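You operate a simulated robot arm through the tools that you are given. There is no shell and no other tool.

Carry out the task below with a simulated robot arm. There is one attempt and no reset: what you move stays moved.

JOB
Scour the label scraps off the shipping crate's lid, then unlatch and open it.
Fine: use the scouring block and put it back. Set down upright: scouring block. What is to be rubbed or washed off counts as gone when no trace of it is left.

The check looks at the end state, three seconds after you hand in, the way a careful person would. Anything else that was tipped, shoved, dropped, spilled or broken makes it a failure. A push-on lid holds only when it is set on centred and level and pressed home; a screw cap is set on level and turned clockwise until tight.

ROBOT AND FRAMES
A 7-joint arm with a two-finger parallel gripper, fixed in place. Base frame: the origin is at the foot of the arm, x ahead of it, y to its left, z up; the work surface is at about z = 0.702. Units: m, degrees, N and s.
Its first joint turns from -166.0 to 166.0 degrees. Payload 4.4 kg.
The TCP is the grasp point between the finger pads, 0.023 m short of the fingertips. In the tool frame z runs along the fingers and y along their closing line. The gripper opens to 0.094 m. The fingers are 0.038 m wide and 0.01 m thick; the gripper's body (0.054 by 0.096 m) begins 0.039 m behind the TCP.
Orientation is told as [roll, pitch, yaw] about the base's x, y, z axes, in that order, counted from this pose: with the fingers straight down and closing along the base's y, the tool's x points along the base's -x, its y along +y and its z along -z.

CONTROLS
- The arm moves only by the tool servo_tool. Its arguments are lists of equal length, an entry for each row: "rot": the turn, a rotation vector about the base's x, y, z in degrees, a list of three; "offset": the shift along the base's x, y, z in m, a list of three; "grip": the finger opening in m, from 0 to 0.094. In form: {"rot": [[ax, ay, az], ...], "offset": [[x, y, z], ...], "grip": [grip, ...]}. A call has 1 to 20 rows; each row shifts and turns the commanded pose from where the row before left it. A row lasts 0.2 s, in which the tool goes at most 0.05 m and 8.6 degrees; a call with a longer step from one row to the next is refused whole, and so is a gripper value outside its range. A pose out of reach is approached as far as the arm can. The call stops where the force on the tool passes 90 N (or 10 N more than at its start, if that is more) or the arm is blocked; 0.2 s more then pass. Each finger travels about 0.072 m/s and halts on what it meets, pressing with about 26 N; the grip force reading is that of the motor and also rises with nothing between the fingers. The clock runs only during rows and for 0.2 s after the last one: add rows that do not move to give the fingers time. The reply holds the time, the measured pose of the TCP, the force on the tool along the base axes, the opening and the grip force, in the units named above and with some noise, with the torque about the TCP (base axes, N m) and any sound that the robot's microphone picked up.
- Cameras (640 x 400 px; columns grow to the right, rows downward): "scene" is fixed at [0.2224, 0.6509, 1.211]; the picture's right is [-0.76, -0.64, 0.00], its down [-0.18, 0.22, -0.96] and it looks along [0.62, -0.73, -0.28] (base axes); focal length 242 px, centre (320, 200). "wrist" rides on the gripper at [0.086, 0.016, -0.075] in the tool frame; the picture's right is [-0.18, 0.98, 0.00], its down [-0.58, -0.11, -0.81] and it looks along [-0.79, -0.15, 0.59] (tool axes); focal length 243 px, centre (320, 200). There is no depth. A picture from a camera that has moved, and an enlarged one, comes with that camera's place and axes in the base frame and with its lens.
- camera(camera): a new picture of that camera. The clock stands still meanwhile.
- zoom(camera, box): a new picture of the part [left, top, right, bottom] of that camera's present view, enlarged. The clock stands still meanwhile.
- job_done(): hands the job in; it is judged then, once.

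Nothing tells you positions but the pictures and the camera data. Unless the task says otherwise, let go and move clear before handing in.

The tools are called after "Emit:" as name(argument=value, ...) on one line, values as JSON. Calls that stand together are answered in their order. servo_tool: Moves the arm, as the interface text tells. Its arguments: {"type":"object","properties":{"rot":{"type":"array","items":{"type":"array","items":{"type":"number"}}},"offset":{"type":"array","items":{"type":"array","items":{"type":"number"}}},"grip":{"type":"array","items":{"type":"number"}}},"required":["rot","offset","grip"]} The other tools are called the same way: camera (camera) takes a picture; zoom (camera, box) takes an enlarged picture of a part of a camera's view; job_done () hands the job in.

At the start:

```text
t: 0.0
tool_pos: [0.8529, 0.0613, 1.2856]
tcp_rot: [0.0, 0.0, 0.0]
ft_force: [-0.8, -0.1, -0.4]
moment: [-0.05, 0.0, 0.0]
grip_width: 0.0939
grasp_force: 0.0
```

scene: 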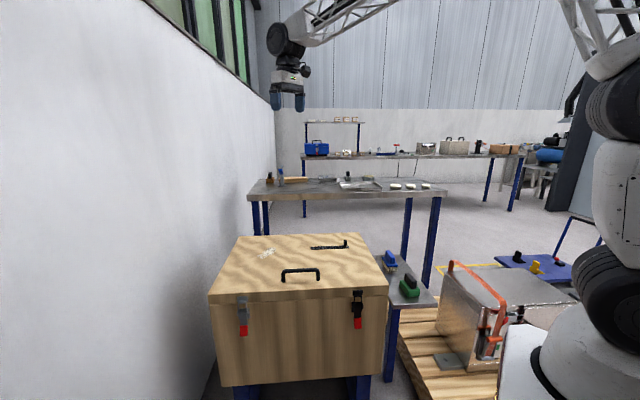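
wrist: 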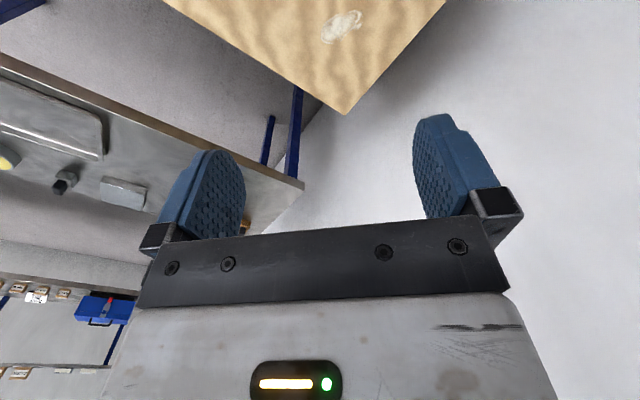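

I see a wooden crate with a handle, two toggle latches on the front, a label scrap and another dark item on the lid, and two blocks (blue and green) on a small side table. I'll zoom in to see details first.

Emit:
zoom(camera="scene", box=[200, 220, 440, 370])

Emit:
zoom(camera="scene", box=[360, 240, 440, 310])

Emit:
zoom(camera="scene", box=[220, 285, 270, 345])

Emit:
zoom(camera="scene", box=[335, 280, 385, 340])

Emit:
camera(camera="wrist")

```text
2.67 times, centred on (320, 295) of scene
camera zoom: at [0.2224, 0.6509, 1.211], right [-0.76, -0.64, 0.0], down [-0.18, 0.22, -0.96], along [0.62, -0.73, -0.28], focal length 646 px, centre (320, -53)
```

zoom: 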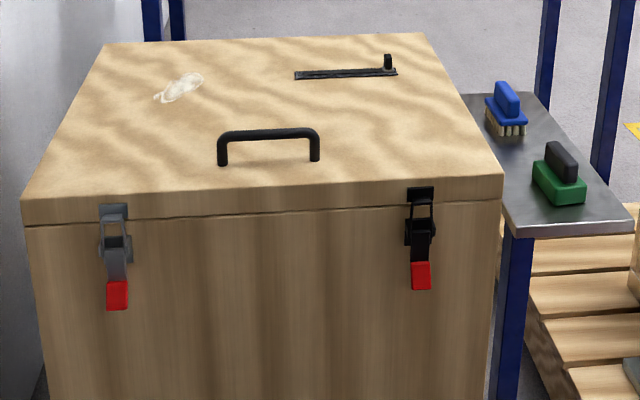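

```text
5.71 times, centred on (400, 275) of scene
camera zoom: at [0.2224, 0.6509, 1.211], right [-0.76, -0.64, 0.0], down [-0.18, 0.22, -0.96], along [0.62, -0.73, -0.28], focal length 1384 px, centre (-137, -229)
```

zoom: 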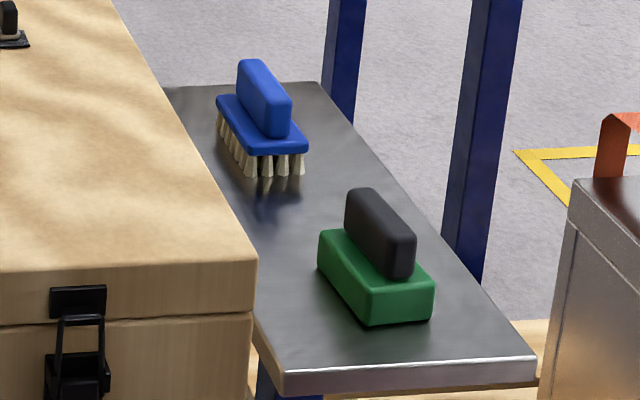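

```text
6.67 times, centred on (245, 315) of scene
camera zoom: at [0.2224, 0.6509, 1.211], right [-0.76, -0.64, 0.0], down [-0.18, 0.22, -0.96], along [0.62, -0.73, -0.28], focal length 1615 px, centre (820, -567)
```

zoom: 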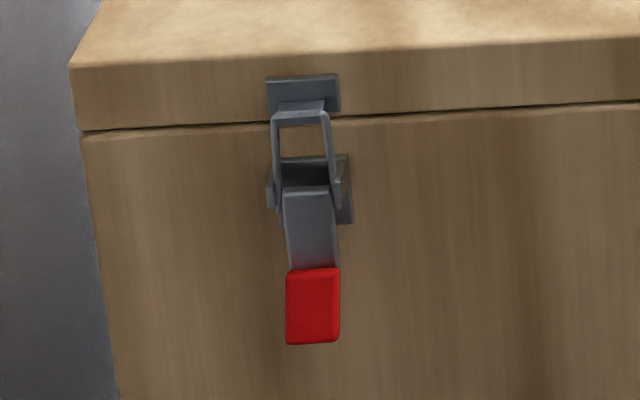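

```text
6.67 times, centred on (360, 310) of scene
camera zoom: at [0.2224, 0.6509, 1.211], right [-0.76, -0.64, 0.0], down [-0.18, 0.22, -0.96], along [0.62, -0.73, -0.28], focal length 1615 px, centre (53, -533)
```

zoom: 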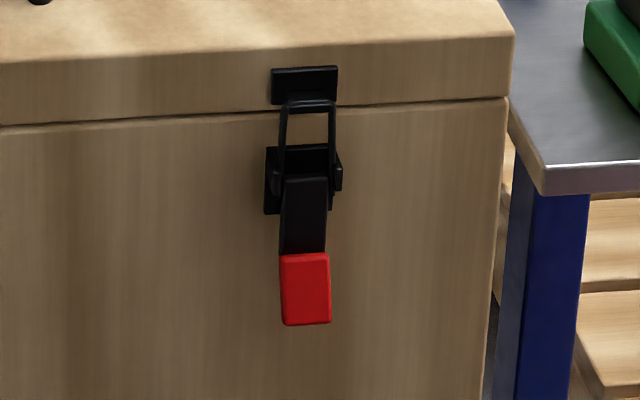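

```text
taken
camera wrist: at [0.7676, 0.078, 1.3596], right [0.18, 0.98, 0.0], down [0.58, -0.11, 0.81], along [0.79, -0.15, -0.59], focal length 243 px, centre (320, 200)
```

wrist: 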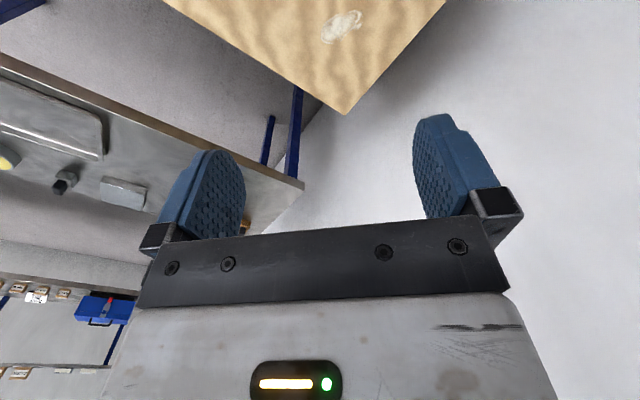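

The crate is rotated about 45° with its front facing the scene camera; the lid top works out to about z≈0.71. I'll look more closely at the lid's dark bar, the scrap and the blocks.

Emit:
zoom(camera="scene", box=[300, 230, 360, 267])

Emit:
zoom(camera="scene", box=[245, 235, 305, 272])

Emit:
zoom(camera="scene", box=[265, 255, 335, 300])

Emit:
zoom(camera="wrist", box=[160, 0, 480, 130])

```text
10.67 times, centred on (330, 248) of scene
camera zoom: at [0.2224, 0.6509, 1.211], right [-0.76, -0.64, 0.0], down [-0.18, 0.22, -0.96], along [0.62, -0.73, -0.28], focal length 2584 px, centre (213, -317)
```

zoom: 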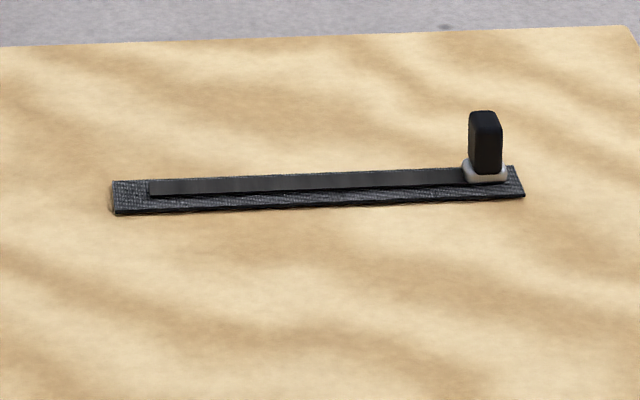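

```text
10.67 times, centred on (275, 254) of scene
camera zoom: at [0.2224, 0.6509, 1.211], right [-0.76, -0.64, 0.0], down [-0.18, 0.22, -0.96], along [0.62, -0.73, -0.28], focal length 2584 px, centre (800, -371)
```

zoom: 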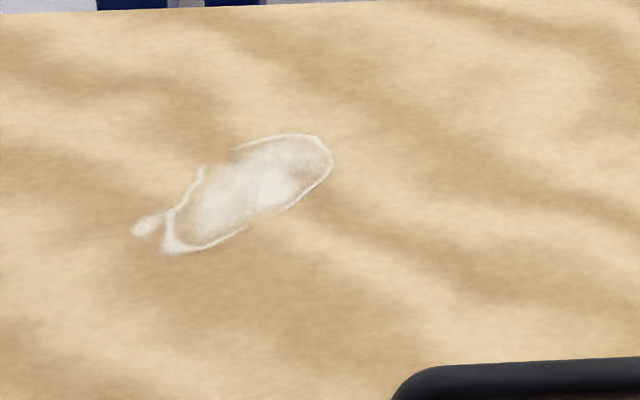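

```text
8.89 times, centred on (300, 278) of scene
camera zoom: at [0.2224, 0.6509, 1.211], right [-0.76, -0.64, 0.0], down [-0.18, 0.22, -0.96], along [0.62, -0.73, -0.28], focal length 2153 px, centre (498, -489)
```

zoom: 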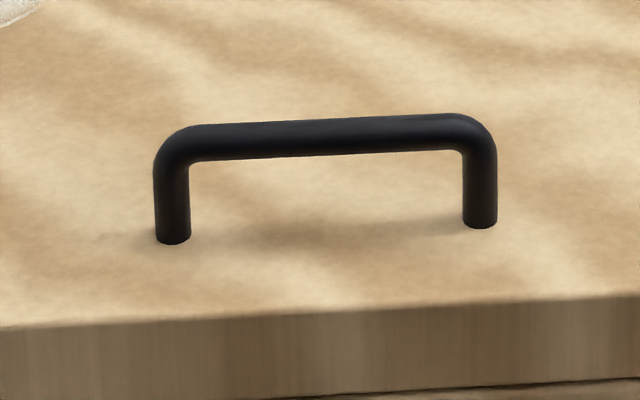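

```text
2.00 times, centred on (320, 65) of wrist
camera zoom: at [0.7676, 0.078, 1.3596], right [0.18, 0.98, 0.0], down [0.58, -0.11, 0.81], along [0.79, -0.15, -0.59], focal length 485 px, centre (320, 470)
```

zoom: 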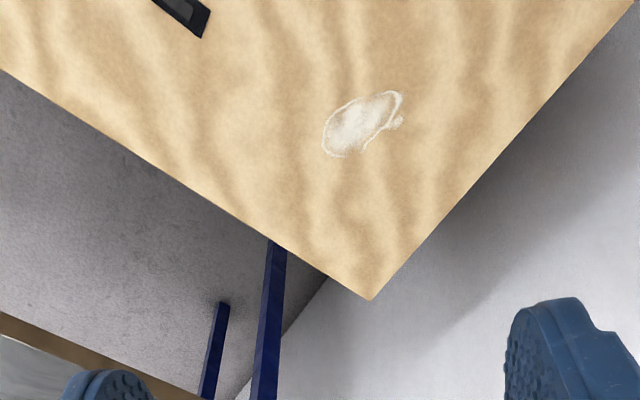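

The green block with the black grip is the scouring block (the blue one is a bristle brush); the scrap is around (0.98, 0.09) on the lid. I'll move the arm to look down on the side table with the wrist camera.

Emit:
servo_tool(rot=[[0, 0, -3.75], [0, 0, -3.75], [0, 0, -3.75], [0, 0, -3.75], [0, 0, -3.75], [0, 0, -3.75], [0, 0, -3.75], [0, 0, -3.75], [0, 0, -3.75], [0, 0, -3.75], [0, 0, -3.75], [0, 0, -3.75]], offset=[[-0.0378, -0.0051, -0.0155], [-0.0378, -0.0051, -0.0155], [-0.0378, -0.0051, -0.0155], [-0.0378, -0.0051, -0.0155], [-0.0378, -0.0051, -0.0155], [-0.0378, -0.0051, -0.0155], [-0.0378, -0.0051, -0.0155], [-0.0378, -0.0051, -0.0155], [-0.0378, -0.0051, -0.0155], [-0.0378, -0.0051, -0.0155], [-0.0378, -0.0051, -0.0155], [-0.0378, -0.0051, -0.0155]], grip=[0.094, 0.094, 0.094, 0.094, 0.094, 0.094, 0.094, 0.094, 0.094, 0.094, 0.094, 0.094])

Emit:
camera(camera="wrist")

Emit:
camera(camera="scene")

```text
t: 2.6
tool_pos: [0.3991, -0.0006, 1.101]
tcp_rot: [0.0, 0.0, -45.0]
ft_force: [0.7, -0.5, 1.3]
moment: [0.04, -0.02, 0.0]
grip_width: 0.094
grasp_force: 0.0
```

```text
taken
camera wrist: at [0.3506, 0.0728, 1.1737], right [0.83, 0.56, 0.0], down [0.33, -0.49, 0.81], along [0.45, -0.67, -0.59], focal length 243 px, centre (320, 200)
```

wrist: 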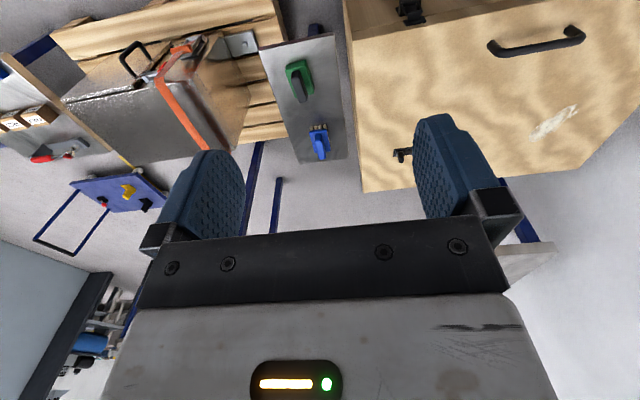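

```text
taken
```

scene: 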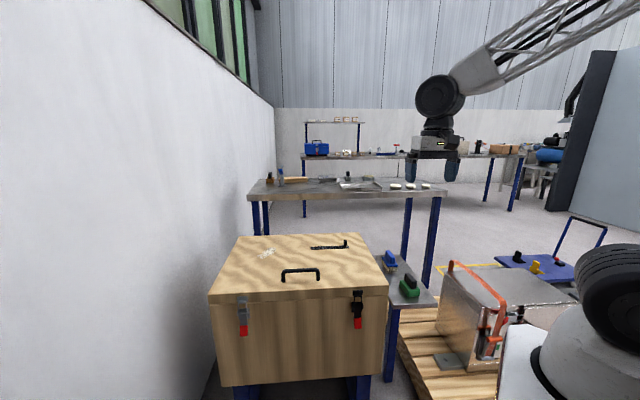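

The table with both blocks is visible in the wrist view. I'll enlarge it to fix positions and heights.

Emit:
zoom(camera="wrist", box=[250, 20, 370, 180])

Emit:
zoom(camera="wrist", box=[270, 45, 330, 105])

Emit:
zoom(camera="scene", box=[390, 265, 430, 305])

Emit:
zoom(camera="wrist", box=[340, 0, 640, 200])

```text
2.50 times, centred on (310, 100) of wrist
camera zoom: at [0.3506, 0.0728, 1.1737], right [0.83, 0.56, 0.0], down [0.33, -0.49, 0.81], along [0.45, -0.67, -0.59], focal length 606 px, centre (345, 450)
```

zoom: 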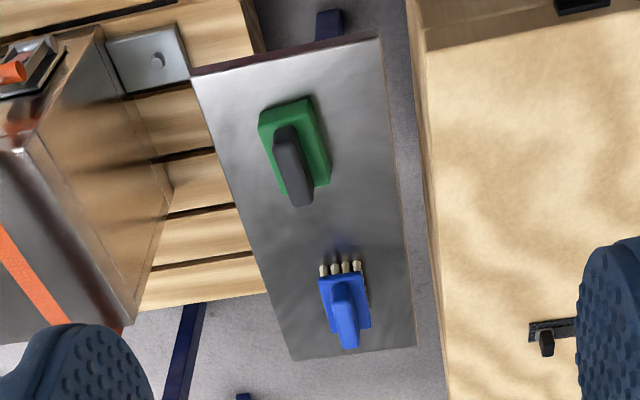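

```text
6.67 times, centred on (300, 75) of wrist
camera zoom: at [0.3506, 0.0728, 1.1737], right [0.83, 0.56, 0.0], down [0.33, -0.49, 0.81], along [0.45, -0.67, -0.59], focal length 1618 px, centre (453, 1033)
```

zoom: 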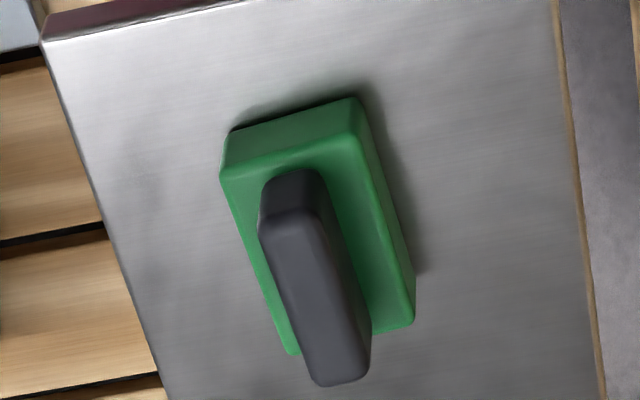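

```text
10.00 times, centred on (410, 285) of scene
camera zoom: at [0.2224, 0.6509, 1.211], right [-0.76, -0.64, 0.0], down [-0.18, 0.22, -0.96], along [0.62, -0.73, -0.28], focal length 2423 px, centre (-580, -650)
```

zoom: 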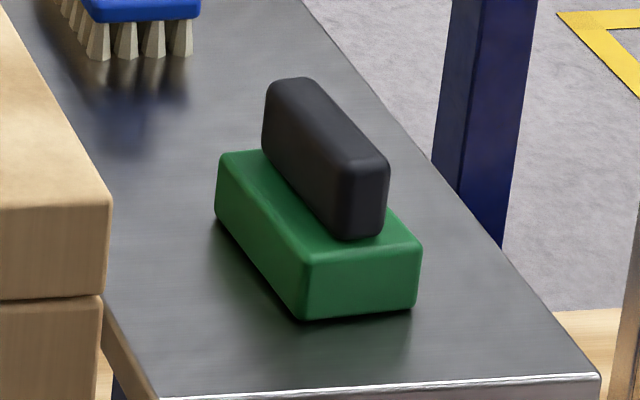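

```text
2.00 times, centred on (490, 100) of wrist
camera zoom: at [0.3506, 0.0728, 1.1737], right [0.83, 0.56, 0.0], down [0.33, -0.49, 0.81], along [0.45, -0.67, -0.59], focal length 485 px, centre (-20, 400)
```

zoom: 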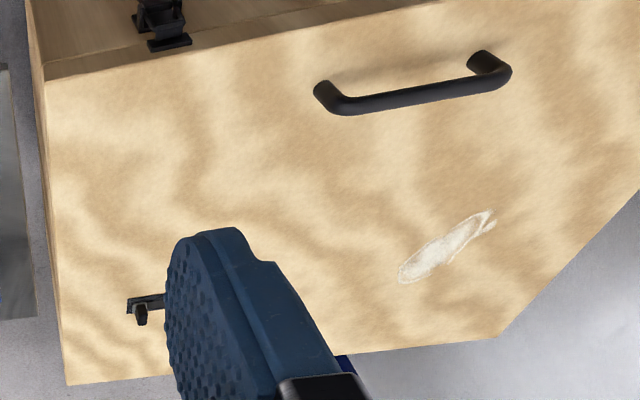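

The green block sits on the side table (top z≈0.613) centred near (0.476, −0.188), its grip running along about −42°. I'll hover over it and check alignment.

Emit:
servo_tool(rot=[[0, 0, 0.3], [0, 0, 0.3], [0, 0, 0.3], [0, 0, 0.3], [0, 0, 0.3], [0, 0, 0.3], [0, 0, 0.3], [0, 0, 0.3], [0, 0, 0.3], [0, 0, 0.3], [0, 0, 0]], offset=[[0.0077, -0.0187, -0.0331], [0.0077, -0.0187, -0.0331], [0.0077, -0.0187, -0.0331], [0.0077, -0.0187, -0.0331], [0.0077, -0.0187, -0.0331], [0.0077, -0.0187, -0.0331], [0.0077, -0.0187, -0.0331], [0.0077, -0.0187, -0.0331], [0.0077, -0.0187, -0.0331], [0.0077, -0.0187, -0.0331], [0, 0, 0]], grip=[0.07, 0.07, 0.07, 0.07, 0.07, 0.07, 0.07, 0.07, 0.07, 0.07, 0.07])

Emit:
camera(camera="wrist")

Emit:
camera(camera="scene")

```text
t: 5.0
tool_pos: [0.4775, -0.1869, 0.769]
tcp_rot: [-0.1, 0.0, -42.0]
ft_force: [-0.1, -0.2, -0.2]
moment: [0.02, 0.01, -0.03]
grip_width: 0.0701
grasp_force: 0.1
```

```text
taken
camera wrist: at [0.4251, -0.1173, 0.8418], right [0.79, 0.61, 0.0], down [0.36, -0.47, 0.81], along [0.49, -0.64, -0.59], focal length 243 px, centre (320, 200)
```

wrist: 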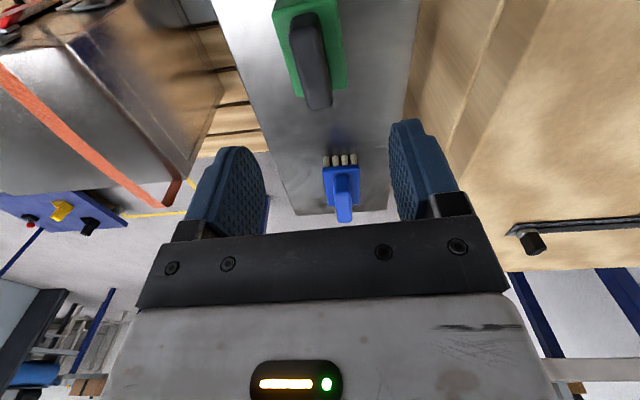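

```text
taken
```

scene: 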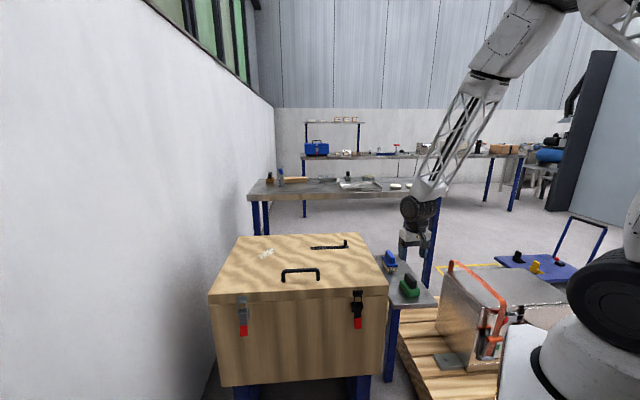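

I'm hovering near the block; I'll enlarge the view to refine the grip's exact position and angle.

Emit:
zoom(camera="wrist", box=[240, 0, 400, 120])

Emit:
zoom(camera="scene", box=[380, 215, 440, 305])

```text
3.33 times, centred on (320, 60) of wrist
camera zoom: at [0.4251, -0.1173, 0.8418], right [0.79, 0.61, 0.0], down [0.36, -0.47, 0.81], along [0.49, -0.64, -0.59], focal length 809 px, centre (320, 667)
```

zoom: 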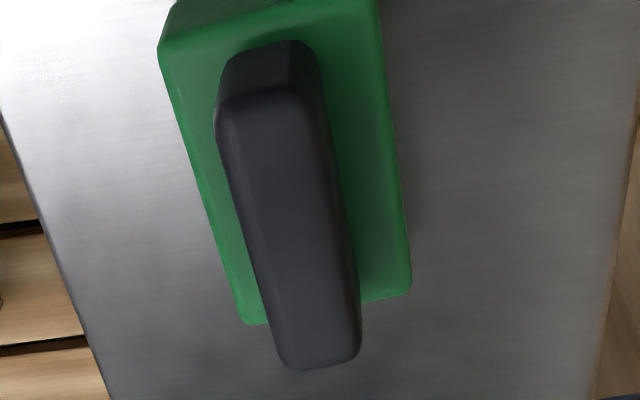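

```text
4.44 times, centred on (410, 260) of scene
camera zoom: at [0.2224, 0.6509, 1.211], right [-0.76, -0.64, 0.0], down [-0.18, 0.22, -0.96], along [0.62, -0.73, -0.28], focal length 1077 px, centre (-80, -67)
```

zoom: 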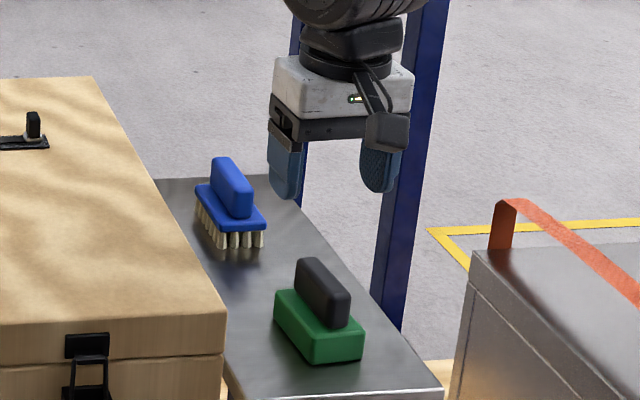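

The grip's centre is (0.475, −0.188) at −41°. I'll descend to straddle it with the fingertips just above the green body, then close.

Emit:
servo_tool(rot=[[0, 0, 0.5], [0, 0, 0.5], [0, 0, 0], [0, 0, 0], [0, 0, 0], [0, 0, 0], [0, 0, 0]], offset=[[-0.0012, -0.0006, -0.02], [-0.0013, -0.0005, -0.02], [0, 0, -0.02], [0, 0, -0.02], [0, 0, -0.015], [0, 0, -0.009], [0, 0, 0]], grip=[0.06, 0.06, 0.06, 0.06, 0.06, 0.06, 0.06])

Emit:
camera(camera="wrist")

Emit:
zoom(camera="scene", box=[380, 215, 440, 305])

```text
t: 6.6
tool_pos: [0.4727, -0.1878, 0.6649]
tcp_rot: [-0.1, -0.1, -41.1]
ft_force: [0.2, 0.4, -0.6]
moment: [0.02, 0.03, -0.04]
grip_width: 0.0602
grasp_force: 0.1
```

```text
taken
camera wrist: at [0.4203, -0.1191, 0.7381], right [0.78, 0.62, 0.0], down [0.37, -0.46, 0.81], along [0.5, -0.63, -0.59], focal length 243 px, centre (320, 200)
```

wrist: 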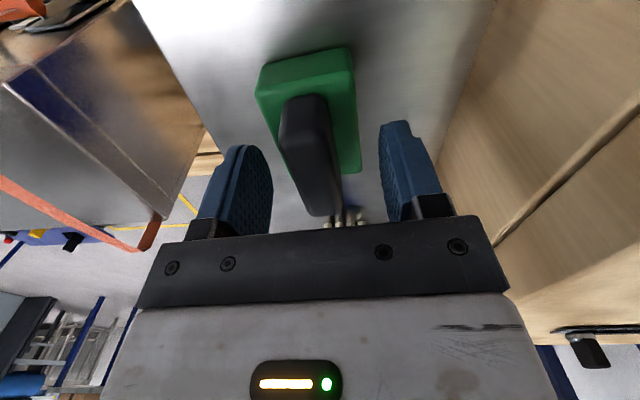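

```text
4.44 times, centred on (410, 260) of scene
camera zoom: at [0.2224, 0.6509, 1.211], right [-0.76, -0.64, 0.0], down [-0.18, 0.22, -0.96], along [0.62, -0.73, -0.28], focal length 1077 px, centre (-80, -67)
```

zoom: 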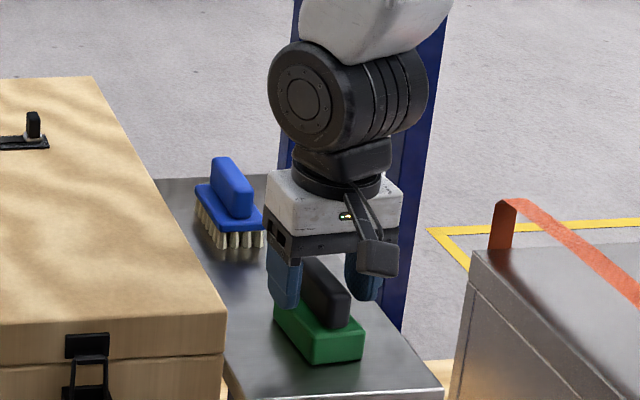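

The fingers straddle the grip. One quick enlargement to verify centring along it before closing.

Emit:
zoom(camera="wrist", box=[220, 30, 420, 240])

```text
1.90 times, centred on (320, 135) of wrist
camera zoom: at [0.4203, -0.1191, 0.7381], right [0.78, 0.62, 0.0], down [0.37, -0.46, 0.81], along [0.5, -0.63, -0.59], focal length 462 px, centre (320, 324)
```

zoom: 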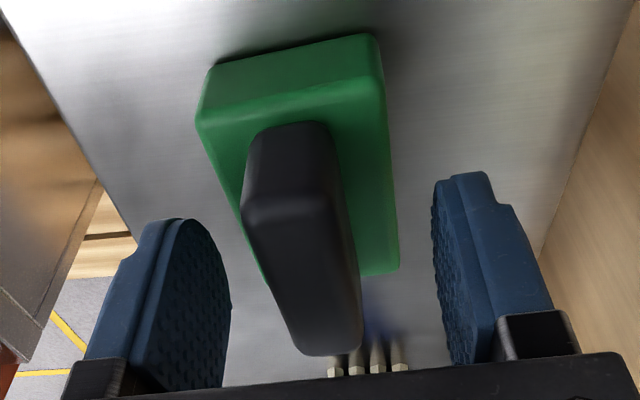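

Centring is good. Lowering 3 mm and closing on the grip.

Emit:
servo_tool(rot=[[0, 0, 0], [0, 0, 0], [0, 0, 0], [0, 0, 0], [0, 0, 0], [0, 0, 0]], offset=[[0, 0, -0.003], [0, 0, 0], [0, 0, 0], [0, 0, 0], [0, 0, 0], [0, 0, 0]], grip=[0.06, 0.01, 0.01, 0.01, 0.01, 0.01])

Emit:
zoom(camera="scene", box=[380, 215, 440, 305])

Emit:
camera(camera="wrist")

```text
t: 8.0
tool_pos: [0.474, -0.1875, 0.6621]
tcp_rot: [-0.1, 0.0, -41.0]
ft_force: [-0.1, 0.5, 0.6]
moment: [0.01, 0.0, -0.03]
grip_width: 0.0214
grasp_force: 26.7
```

```text
4.44 times, centred on (410, 260) of scene
camera zoom: at [0.2224, 0.6509, 1.211], right [-0.76, -0.64, 0.0], down [-0.18, 0.22, -0.96], along [0.62, -0.73, -0.28], focal length 1077 px, centre (-80, -67)
```

zoom: 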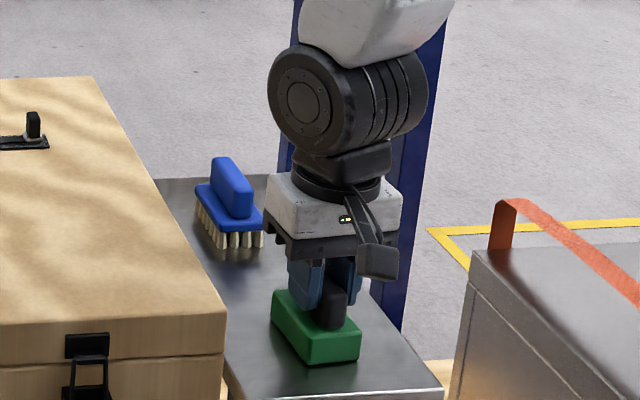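

```text
taken
camera wrist: at [0.42, -0.1191, 0.7352], right [0.78, 0.62, 0.0], down [0.37, -0.46, 0.81], along [0.5, -0.63, -0.59], focal length 243 px, centre (320, 200)
```

wrist: 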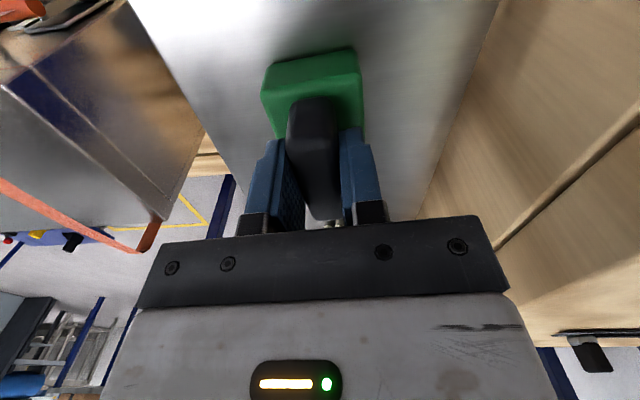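

The block is gripped firmly. Now lifting it straight up, then carrying it over toward the scrap with the long side turned radial.

Emit:
servo_tool(rot=[[0, 0, 0], [0, 0, 0], [0, 0, 0], [0, 0, 0], [0, 0, 0], [0, 0, 0], [0, 0, 0], [0, 0, 0]], offset=[[0, 0, 0.01], [0, 0, 0.02], [0, 0, 0.03], [0, 0, 0.03], [0, 0, 0.03], [0, 0, 0.03], [0, 0, 0.03], [0, 0, 0.02]], grip=[0.01, 0.01, 0.01, 0.01, 0.01, 0.01, 0.01, 0.01])

Emit:
servo_tool(rot=[[0, 0, 2.73], [0, 0, 2.73], [0, 0, 2.73], [0, 0, 2.73], [0, 0, 2.73], [0, 0, 2.73], [0, 0, 2.73], [0, 0, 2.73], [0, 0, 2.73], [0, 0, 2.73], [0, 0, 2.73], [0, 0, 2.73], [0, 0, 2.73], [0, 0, 2.73], [0, 0, 2.78], [0, 0, 0]], offset=[[0.0264, 0.0185, 0], [0.0264, 0.0185, 0], [0.0264, 0.0185, 0], [0.0264, 0.0185, 0], [0.0264, 0.0185, 0], [0.0264, 0.0185, 0], [0.0264, 0.0185, 0], [0.0264, 0.0185, 0], [0.0264, 0.0185, 0], [0.0264, 0.0185, 0], [0.0264, 0.0185, 0], [0.0264, 0.0185, 0], [0.0264, 0.0185, 0], [0.0264, 0.0185, 0], [0.0264, 0.0185, 0], [0, 0, 0]], grip=[0.01, 0.01, 0.01, 0.01, 0.01, 0.01, 0.01, 0.01, 0.01, 0.01, 0.01, 0.01, 0.01, 0.01, 0.01, 0.01])

Emit:
camera(camera="wrist")

Emit:
camera(camera="scene")

```text
t: 9.8
tool_pos: [0.4739, -0.1879, 0.8625]
tcp_rot: [0.0, 0.1, -40.9]
ft_force: [-0.3, -0.1, -1.2]
moment: [0.01, 0.0, 0.0]
grip_width: 0.0213
grasp_force: 25.9
```

```text
t: 13.2
tool_pos: [0.871, 0.0909, 0.8629]
tcp_rot: [0.0, 0.1, 0.0]
ft_force: [0.1, -0.6, -1.0]
moment: [-0.01, 0.0, 0.01]
grip_width: 0.0217
grasp_force: 26.5
```

```text
taken
camera wrist: at [0.7853, 0.1073, 0.9364], right [0.18, 0.98, 0.0], down [0.58, -0.11, 0.81], along [0.79, -0.15, -0.59], focal length 243 px, centre (320, 200)
```

wrist: 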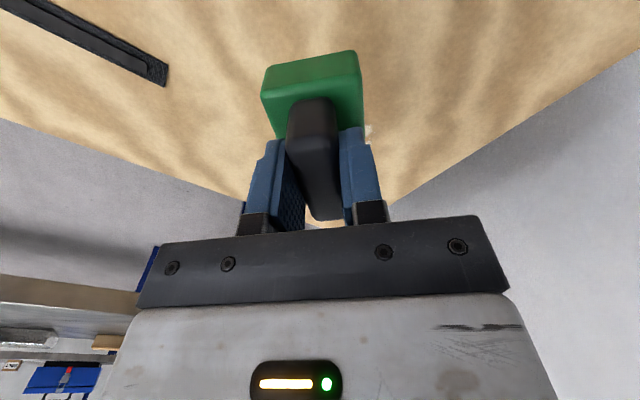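

```text
taken
```

scene: 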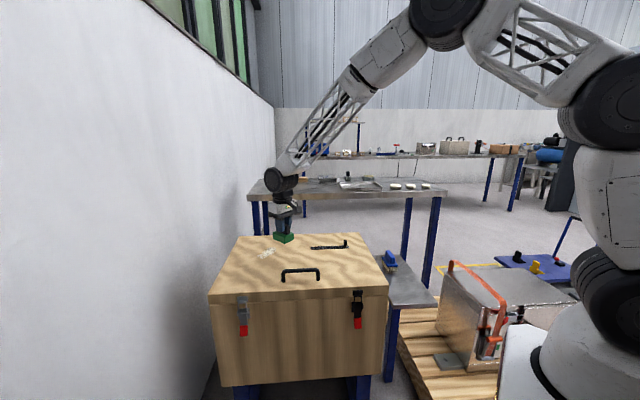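

The block hangs level over the lid. I'll move out to x≈0.955 and lower to just above the expected contact height (TCP≈0.763).

Emit:
servo_tool(rot=[[0, 0, 0], [0, 0, 0], [0, 0, 0], [0, 0, 0], [0, 0, 0], [0, 0, 0]], offset=[[0.028, 0, -0.015], [0.028, 0, -0.015], [0.028, 0, -0.015], [0, 0, -0.02], [0, 0, -0.02], [0, 0, 0]], grip=[0.01, 0.01, 0.01, 0.01, 0.01, 0.01])

Emit:
zoom(camera="scene", box=[235, 200, 325, 270])

Emit:
camera(camera="wrist")

```text
t: 14.6
tool_pos: [0.9546, 0.0898, 0.7775]
tcp_rot: [0.0, 0.1, 0.1]
ft_force: [-0.4, -0.5, -0.6]
moment: [-0.02, 0.01, 0.0]
grip_width: 0.0214
grasp_force: 26.0
```

```text
5.71 times, centred on (280, 235) of scene
camera zoom: at [0.2224, 0.6509, 1.211], right [-0.76, -0.64, 0.0], down [-0.18, 0.22, -0.96], along [0.62, -0.73, -0.28], focal length 1384 px, centre (549, 0)
```

zoom: 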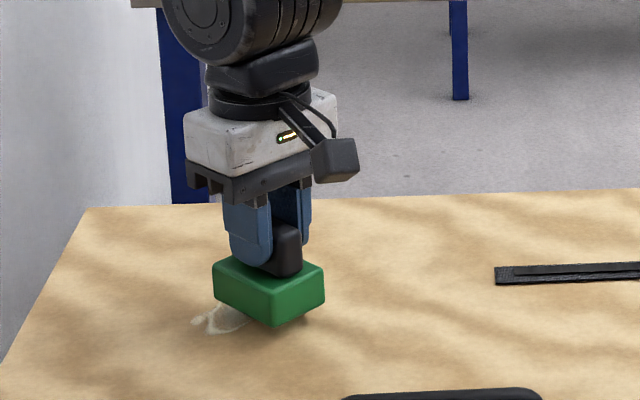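

```text
taken
camera wrist: at [0.8683, 0.1063, 0.8498], right [0.18, 0.98, 0.0], down [0.58, -0.11, 0.81], along [0.79, -0.15, -0.59], focal length 243 px, centre (320, 200)
```

wrist: 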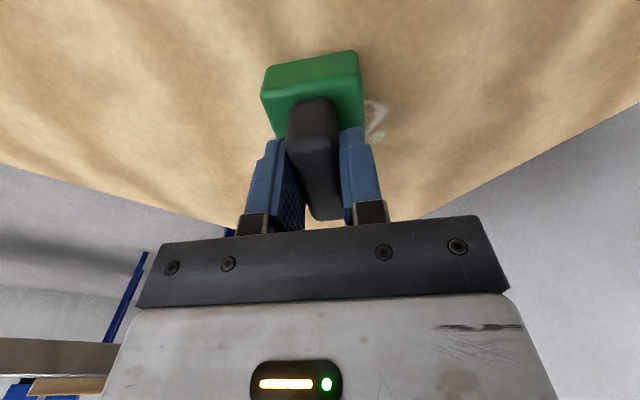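

Scrap is right by the block, as expected. Lowering gently in small steps to find contact.

Emit:
servo_tool(rot=[[0, 0, 0], [0, 0, 0], [0, 0, 0], [0, 0, 0], [0, 0, 0]], offset=[[0, 0, -0.003], [0, 0, -0.003], [0, 0, -0.003], [0, 0, -0.003], [0, 0, 0]], grip=[0.01, 0.01, 0.01, 0.01, 0.01])

```text
t: 15.8
tool_pos: [0.9535, 0.09, 0.7662]
tcp_rot: [0.0, -0.1, 0.0]
ft_force: [0.0, -0.6, -1.0]
moment: [0.0, 0.03, 0.01]
grip_width: 0.0214
grasp_force: 26.2
```

Emit:
servo_tool(rot=[[0, 0, 0], [0, 0, 0], [0, 0, 0]], offset=[[0, 0, -0.002], [0, 0, -0.002], [0, 0, 0]], grip=[0.01, 0.01, 0.01])

Emit:
zoom(camera="scene", box=[235, 200, 325, 270])

```text
t: 16.6
tool_pos: [0.9549, 0.0916, 0.763]
tcp_rot: [0.0, -0.1, 0.0]
ft_force: [2.1, 0.6, 17.7]
moment: [0.01, -0.13, -0.01]
grip_width: 0.0217
grasp_force: 26.3
```

```text
5.71 times, centred on (280, 235) of scene
camera zoom: at [0.2224, 0.6509, 1.211], right [-0.76, -0.64, 0.0], down [-0.18, 0.22, -0.96], along [0.62, -0.73, -0.28], focal length 1384 px, centre (549, 0)
```

zoom: 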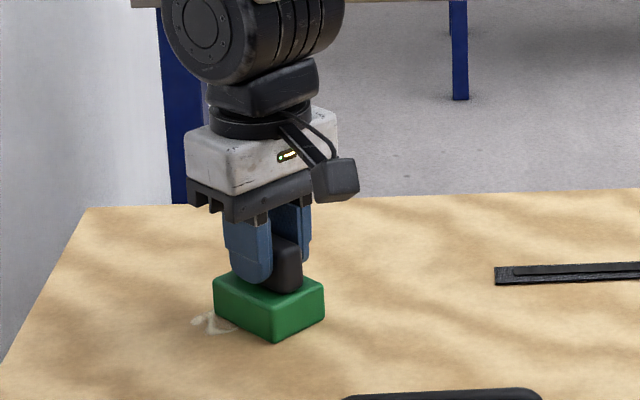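

Contact at about 18 N downward with the block flat. Now rubbing back and forth along the scrap (mostly y), then I'll look.

Emit:
servo_tool(rot=[[0, 0, 0], [0, 0, 0], [0, 0, 0], [0, 0, 0], [0, 0, 0], [0, 0, 0], [0, 0, 0], [0, 0, 0], [0, 0, 0], [0, 0, 0], [0, 0, 0], [0, 0, 0], [0, 0, 0], [0, 0, 0], [0, 0, 0], [0, 0, 0], [0, 0, 0], [0, 0, 0]], offset=[[0.01, 0, 0], [0, 0.015, 0], [0, 0.015, 0], [0, 0.015, 0], [0, 0.01, 0], [0, -0.015, 0], [0, -0.015, 0], [0, -0.015, 0], [0, -0.015, 0], [0, -0.015, 0], [0, -0.015, 0], [0, -0.015, 0], [0, -0.01, 0], [0, 0.015, 0], [0, 0.015, 0], [0, 0.015, 0], [0, 0.015, 0], [0, 0, 0]], grip=[0.01, 0.01, 0.01, 0.01, 0.01, 0.01, 0.01, 0.01, 0.01, 0.01, 0.01, 0.01, 0.01, 0.01, 0.01, 0.01, 0.01, 0.01])

Emit:
zoom(camera="scene", box=[235, 200, 325, 270])

Emit:
camera(camera="wrist")

```text
t: 20.4
tool_pos: [0.9636, 0.0908, 0.7615]
tcp_rot: [0.1, -0.1, -0.1]
ft_force: [0.3, 0.7, -1.0]
moment: [-0.01, 0.0, -0.01]
grip_width: 0.0216
grasp_force: 26.1
```

```text
5.71 times, centred on (280, 235) of scene
camera zoom: at [0.2224, 0.6509, 1.211], right [-0.76, -0.64, 0.0], down [-0.18, 0.22, -0.96], along [0.62, -0.73, -0.28], focal length 1384 px, centre (549, 0)
```

zoom: 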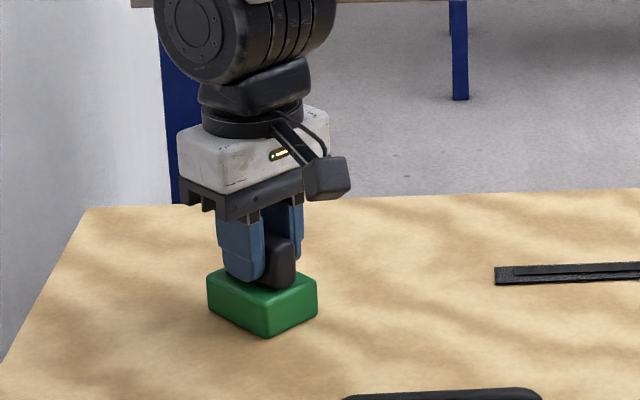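

```text
taken
camera wrist: at [0.8778, 0.1063, 0.8343], right [0.18, 0.98, 0.0], down [0.58, -0.11, 0.81], along [0.79, -0.15, -0.59], focal length 243 px, centre (320, 200)
```

wrist: 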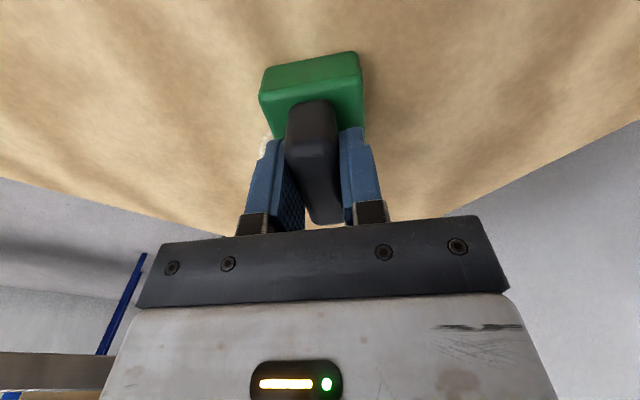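

Most of the scrap is gone but the contact force has dropped; a small trace remains at the far, low-y side. I'll press down slightly again and work further out.

Emit:
servo_tool(rot=[[0, 0, 0], [0, 0, 0], [0, 0, 0], [0, 0, 0]], offset=[[0.008, 0, 0], [0.007, 0, 0], [0, 0, -0.002], [0, 0, 0]], grip=[0.01, 0.01, 0.01, 0.01])

```text
t: 21.4
tool_pos: [0.9795, 0.0901, 0.7602]
tcp_rot: [0.1, -0.2, 0.0]
ft_force: [-1.8, 0.2, 12.6]
moment: [-0.05, 0.35, -0.01]
grip_width: 0.0213
grasp_force: 25.8
```

Good contact again at 12.6 N and x=0.98 is reachable. Rubbing another pass along y.

Emit:
servo_tool(rot=[[0, 0, 0], [0, 0, 0], [0, 0, 0], [0, 0, 0], [0, 0, 0], [0, 0, 0], [0, 0, 0], [0, 0, 0], [0, 0, 0], [0, 0, 0], [0, 0, 0], [0, 0, 0], [0, 0, 0], [0, 0, 0], [0, 0, 0], [0, 0, 0], [0, 0, 0], [0, 0, 0]], offset=[[0, -0.015, 0], [0, -0.015, 0], [0, -0.015, -0.0003], [0, -0.015, 0], [0, 0.015, -0.0003], [0, 0.015, 0], [0, 0.015, -0.0003], [0, 0.015, 0], [0, 0.015, -0.0003], [0, 0.015, 0], [0, 0.015, -0.0003], [0, 0.015, 0], [0, -0.015, -0.0003], [0, -0.015, 0], [0, -0.015, -0.0003], [0, -0.015, 0], [0, -0.015, 0], [0, 0, 0]], grip=[0.01, 0.01, 0.01, 0.01, 0.01, 0.01, 0.01, 0.01, 0.01, 0.01, 0.01, 0.01, 0.01, 0.01, 0.01, 0.01, 0.01, 0.01])

Emit:
camera(camera="wrist")

Emit:
zoom(camera="scene", box=[235, 200, 325, 270])

```text
t: 25.2
tool_pos: [0.9783, 0.075, 0.7594]
tcp_rot: [0.0, 0.0, 0.0]
ft_force: [0.7, 6.6, 17.1]
moment: [0.1, -0.05, 0.02]
grip_width: 0.0213
grasp_force: 25.8
```

```text
taken
camera wrist: at [0.8935, 0.0915, 0.831], right [0.18, 0.98, 0.0], down [0.58, -0.11, 0.81], along [0.79, -0.15, -0.59], focal length 243 px, centre (320, 200)
```

wrist: 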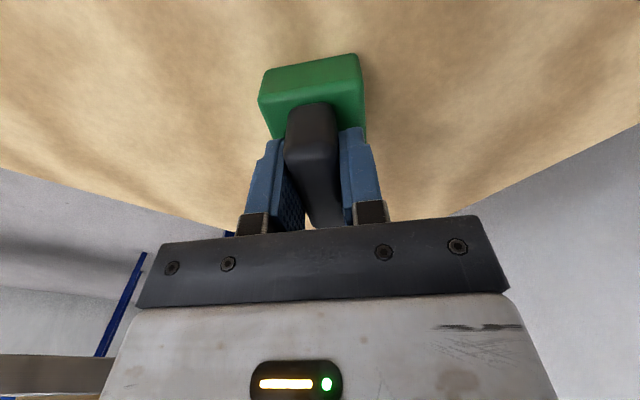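

```text
5.71 times, centred on (280, 235) of scene
camera zoom: at [0.2224, 0.6509, 1.211], right [-0.76, -0.64, 0.0], down [-0.18, 0.22, -0.96], along [0.62, -0.73, -0.28], focal length 1384 px, centre (549, 0)
```

zoom: 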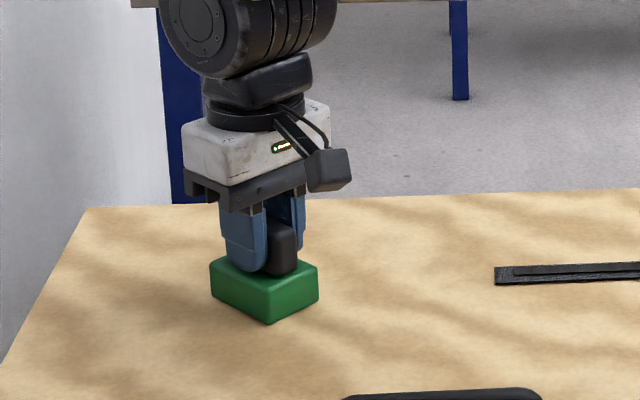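

No trace visible around the block now. I'll lift off and back away to inspect the spot underneath.

Emit:
servo_tool(rot=[[0, 0, 0], [0, 0, 0], [0, 0, 0], [0, 0, 0], [0, 0, 0], [0, 0, 0], [0, 0, 0], [0, 0, 0], [0, 0, 0]], offset=[[0, 0, 0.005], [0, 0, 0.015], [0, 0, 0.03], [-0.02, -0.02, 0.03], [-0.03, -0.03, 0.02], [-0.03, -0.03, 0.01], [-0.03, -0.03, 0], [-0.03, -0.03, 0], [0, 0, 0]], grip=[0.01, 0.01, 0.01, 0.01, 0.01, 0.01, 0.01, 0.01, 0.01])

Emit:
camera(camera="wrist")

Emit:
zoom(camera="scene", box=[235, 225, 315, 275])

```text
t: 27.2
tool_pos: [0.8391, -0.0657, 0.8691]
tcp_rot: [0.0, -0.1, 0.0]
ft_force: [0.8, -0.9, 0.1]
moment: [0.03, -0.01, -0.03]
grip_width: 0.0218
grasp_force: 25.9
```

```text
taken
camera wrist: at [0.7535, -0.0499, 0.9407], right [0.18, 0.98, 0.0], down [0.58, -0.11, 0.81], along [0.79, -0.15, -0.59], focal length 243 px, centre (320, 200)
```

wrist: 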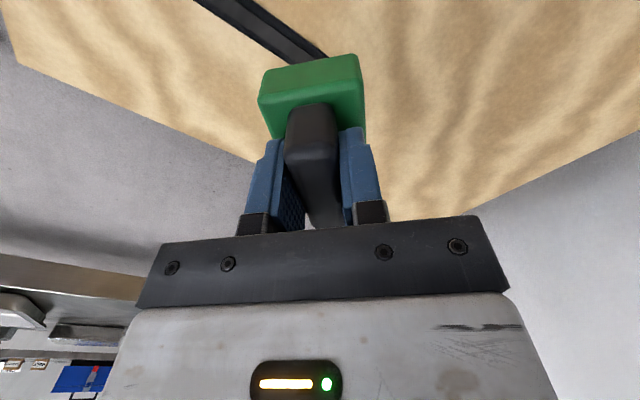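

```text
8.00 times, centred on (275, 250) of scene
camera zoom: at [0.2224, 0.6509, 1.211], right [-0.76, -0.64, 0.0], down [-0.18, 0.22, -0.96], along [0.62, -0.73, -0.28], focal length 1938 px, centre (680, -200)
```

zoom: 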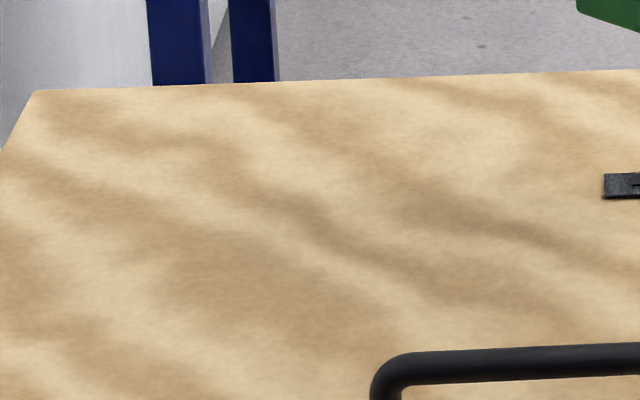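

The spot looks clean. I'll enlarge both views to be sure no trace is left anywhere on the lid.

Emit:
zoom(camera="scene", box=[255, 238, 295, 263])

Emit:
zoom(camera="wrist", box=[350, 70, 530, 210])

Emit:
zoom(camera="scene", box=[205, 225, 395, 305])

```text
16.00 times, centred on (275, 250) of scene
camera zoom: at [0.2224, 0.6509, 1.211], right [-0.76, -0.64, 0.0], down [-0.18, 0.22, -0.96], along [0.62, -0.73, -0.28], focal length 3876 px, centre (1040, -608)
```

zoom: 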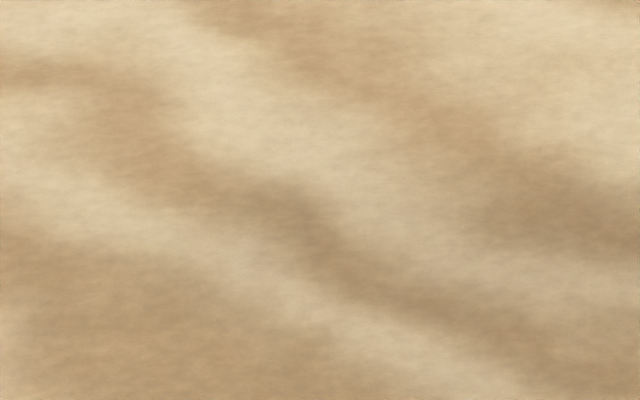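

```text
2.86 times, centred on (440, 140) of wrist
camera zoom: at [0.7535, -0.0499, 0.9407], right [0.18, 0.98, 0.0], down [0.58, -0.11, 0.81], along [0.79, -0.15, -0.59], focal length 693 px, centre (-23, 371)
```

zoom: 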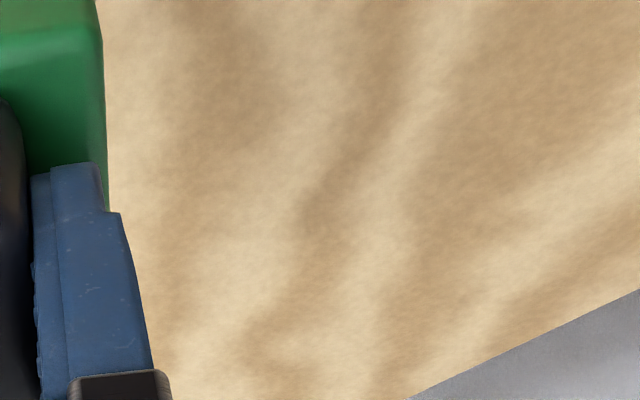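

```text
3.37 times, centred on (300, 265) of scene
camera zoom: at [0.2224, 0.6509, 1.211], right [-0.76, -0.64, 0.0], down [-0.18, 0.22, -0.96], along [0.62, -0.73, -0.28], focal length 816 px, centre (387, -19)
```

zoom: 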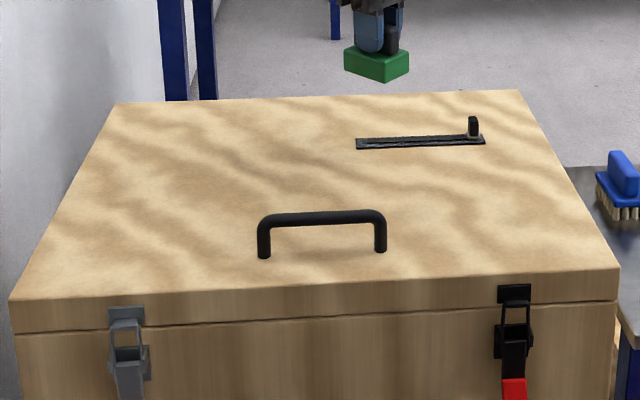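

The lid is clean. Now returning the block to its original spot on the side table.

Emit:
servo_tool(rot=[[0, 0, -3.417], [0, 0, -3.417], [0, 0, -3.417], [0, 0, -3.417], [0, 0, -3.417], [0, 0, -3.417], [0, 0, -3.417], [0, 0, -3.417], [0, 0, -3.417], [0, 0, -3.417], [0, 0, -3.417], [0, 0, -3.417], [0, 0, 0]], offset=[[-0.0304, -0.01015, 0], [-0.0304, -0.01015, 0], [-0.0304, -0.01015, 0], [-0.0304, -0.01015, 0], [-0.0304, -0.01015, 0], [-0.0304, -0.01015, 0], [-0.0304, -0.01015, 0], [-0.0304, -0.01015, 0], [-0.0304, -0.01015, 0], [-0.0304, -0.01015, 0], [-0.0304, -0.01015, 0], [-0.0304, -0.01015, 0], [0, 0, 0]], grip=[0.01, 0.01, 0.01, 0.01, 0.01, 0.01, 0.01, 0.01, 0.01, 0.01, 0.01, 0.01, 0.01])

Emit:
servo_tool(rot=[[0, 0, 0], [0, 0, 0], [0, 0, 0], [0, 0, 0], [0, 0, 0], [0, 0, 0], [0, 0, 0], [0, 0, 0]], offset=[[0, 0, -0.03], [0, 0, -0.03], [0, 0, -0.03], [0, 0, -0.03], [0, 0, -0.03], [0, 0, -0.03], [0, 0, -0.017], [0, 0, 0]], grip=[0.01, 0.01, 0.01, 0.01, 0.01, 0.01, 0.01, 0.01])

Emit:
zoom(camera="scene", box=[380, 215, 440, 305])

```text
t: 30.0
tool_pos: [0.4742, -0.1867, 0.8677]
tcp_rot: [-0.1, -0.1, -41.0]
ft_force: [0.2, 0.3, -1.0]
moment: [-0.03, 0.05, 0.0]
grip_width: 0.0211
grasp_force: 25.5
```

```text
t: 31.8
tool_pos: [0.4744, -0.1879, 0.67]
tcp_rot: [0.0, 0.0, -41.0]
ft_force: [-0.4, 0.5, -0.7]
moment: [-0.05, -0.01, 0.01]
grip_width: 0.0216
grasp_force: 26.5
```

```text
4.44 times, centred on (410, 260) of scene
camera zoom: at [0.2224, 0.6509, 1.211], right [-0.76, -0.64, 0.0], down [-0.18, 0.22, -0.96], along [0.62, -0.73, -0.28], focal length 1077 px, centre (-80, -67)
```

zoom: 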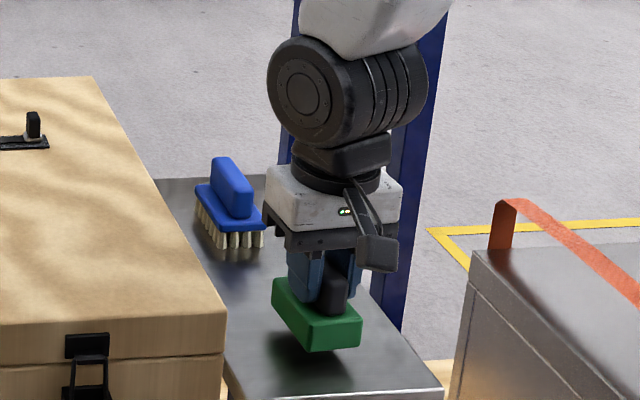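

The block hovers about 1 cm above its spot. Lowering slowly to touch down.

Emit:
servo_tool(rot=[[0, 0, 0], [0, 0, 0], [0, 0, 0], [0, 0, 0], [0, 0, 0]], offset=[[0, 0, -0.003], [0, 0, -0.003], [0, 0, -0.002], [0, 0, -0.001], [0, 0, 0]], grip=[0.01, 0.01, 0.01, 0.01, 0.01])

Emit:
zoom(camera="scene", box=[390, 260, 430, 305])

```text
t: 33.0
tool_pos: [0.474, -0.187, 0.662]
tcp_rot: [0.1, 0.1, -41.0]
ft_force: [-0.7, 0.3, -0.7]
moment: [0.01, 0.0, 0.0]
grip_width: 0.0215
grasp_force: 25.7
```

```text
8.89 times, centred on (410, 282) of scene
camera zoom: at [0.2224, 0.6509, 1.211], right [-0.76, -0.64, 0.0], down [-0.18, 0.22, -0.96], along [0.62, -0.73, -0.28], focal length 2153 px, centre (-480, -533)
```

zoom: 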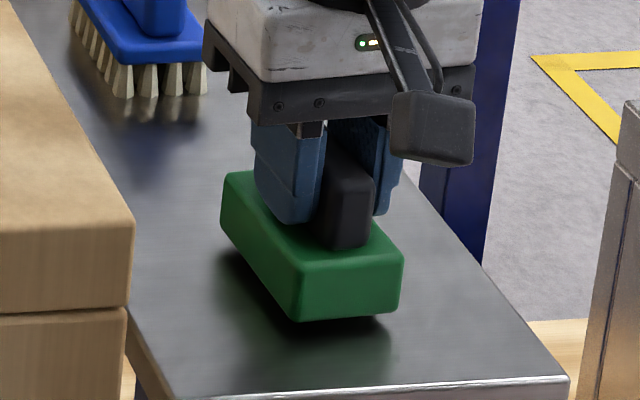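

Still a couple of millimetres off the table; continuing down in 1 mm steps.

Emit:
servo_tool(rot=[[0, 0, 0], [0, 0, 0], [0, 0, 0]], offset=[[0, 0, -0.001], [0, 0, -0.001], [0, 0, 0]], grip=[0.01, 0.01, 0.01])

```text
t: 33.8
tool_pos: [0.4734, -0.1855, 0.6598]
tcp_rot: [0.0, 0.0, -41.1]
ft_force: [0.3, -0.7, -0.9]
moment: [0.01, 0.0, -0.01]
grip_width: 0.021
grasp_force: 26.4
```

Emit:
servo_tool(rot=[[0, 0, 0], [0, 0, 0], [0, 0, 0]], offset=[[0, 0, -0.001], [0, 0, -0.0005], [0, 0, 0]], grip=[0.01, 0.01, 0.01])

Emit:
zoom(camera="scene", box=[390, 260, 430, 305])

```text
t: 34.6
tool_pos: [0.4741, -0.1862, 0.6584]
tcp_rot: [0.0, 0.0, -40.9]
ft_force: [-0.2, 0.3, 0.2]
moment: [-0.01, -0.01, -0.02]
grip_width: 0.0214
grasp_force: 25.8
```

```text
8.89 times, centred on (410, 282) of scene
camera zoom: at [0.2224, 0.6509, 1.211], right [-0.76, -0.64, 0.0], down [-0.18, 0.22, -0.96], along [0.62, -0.73, -0.28], focal length 2153 px, centre (-480, -533)
```

zoom: 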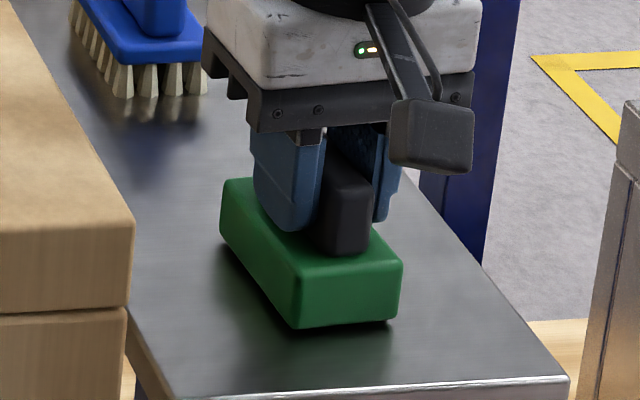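

Nearly touching; one more millimetre down.

Emit:
servo_tool(rot=[[0, 0, 0], [0, 0, 0], [0, 0, 0]], offset=[[0, 0, -0.0005], [0, 0, -0.0005], [0, 0, 0]], grip=[0.01, 0.01, 0.01])

```text
t: 35.4
tool_pos: [0.4741, -0.1859, 0.6567]
tcp_rot: [0.0, 0.0, -41.0]
ft_force: [-0.4, -0.7, -0.2]
moment: [0.01, 0.01, -0.05]
grip_width: 0.0215
grasp_force: 26.2
```

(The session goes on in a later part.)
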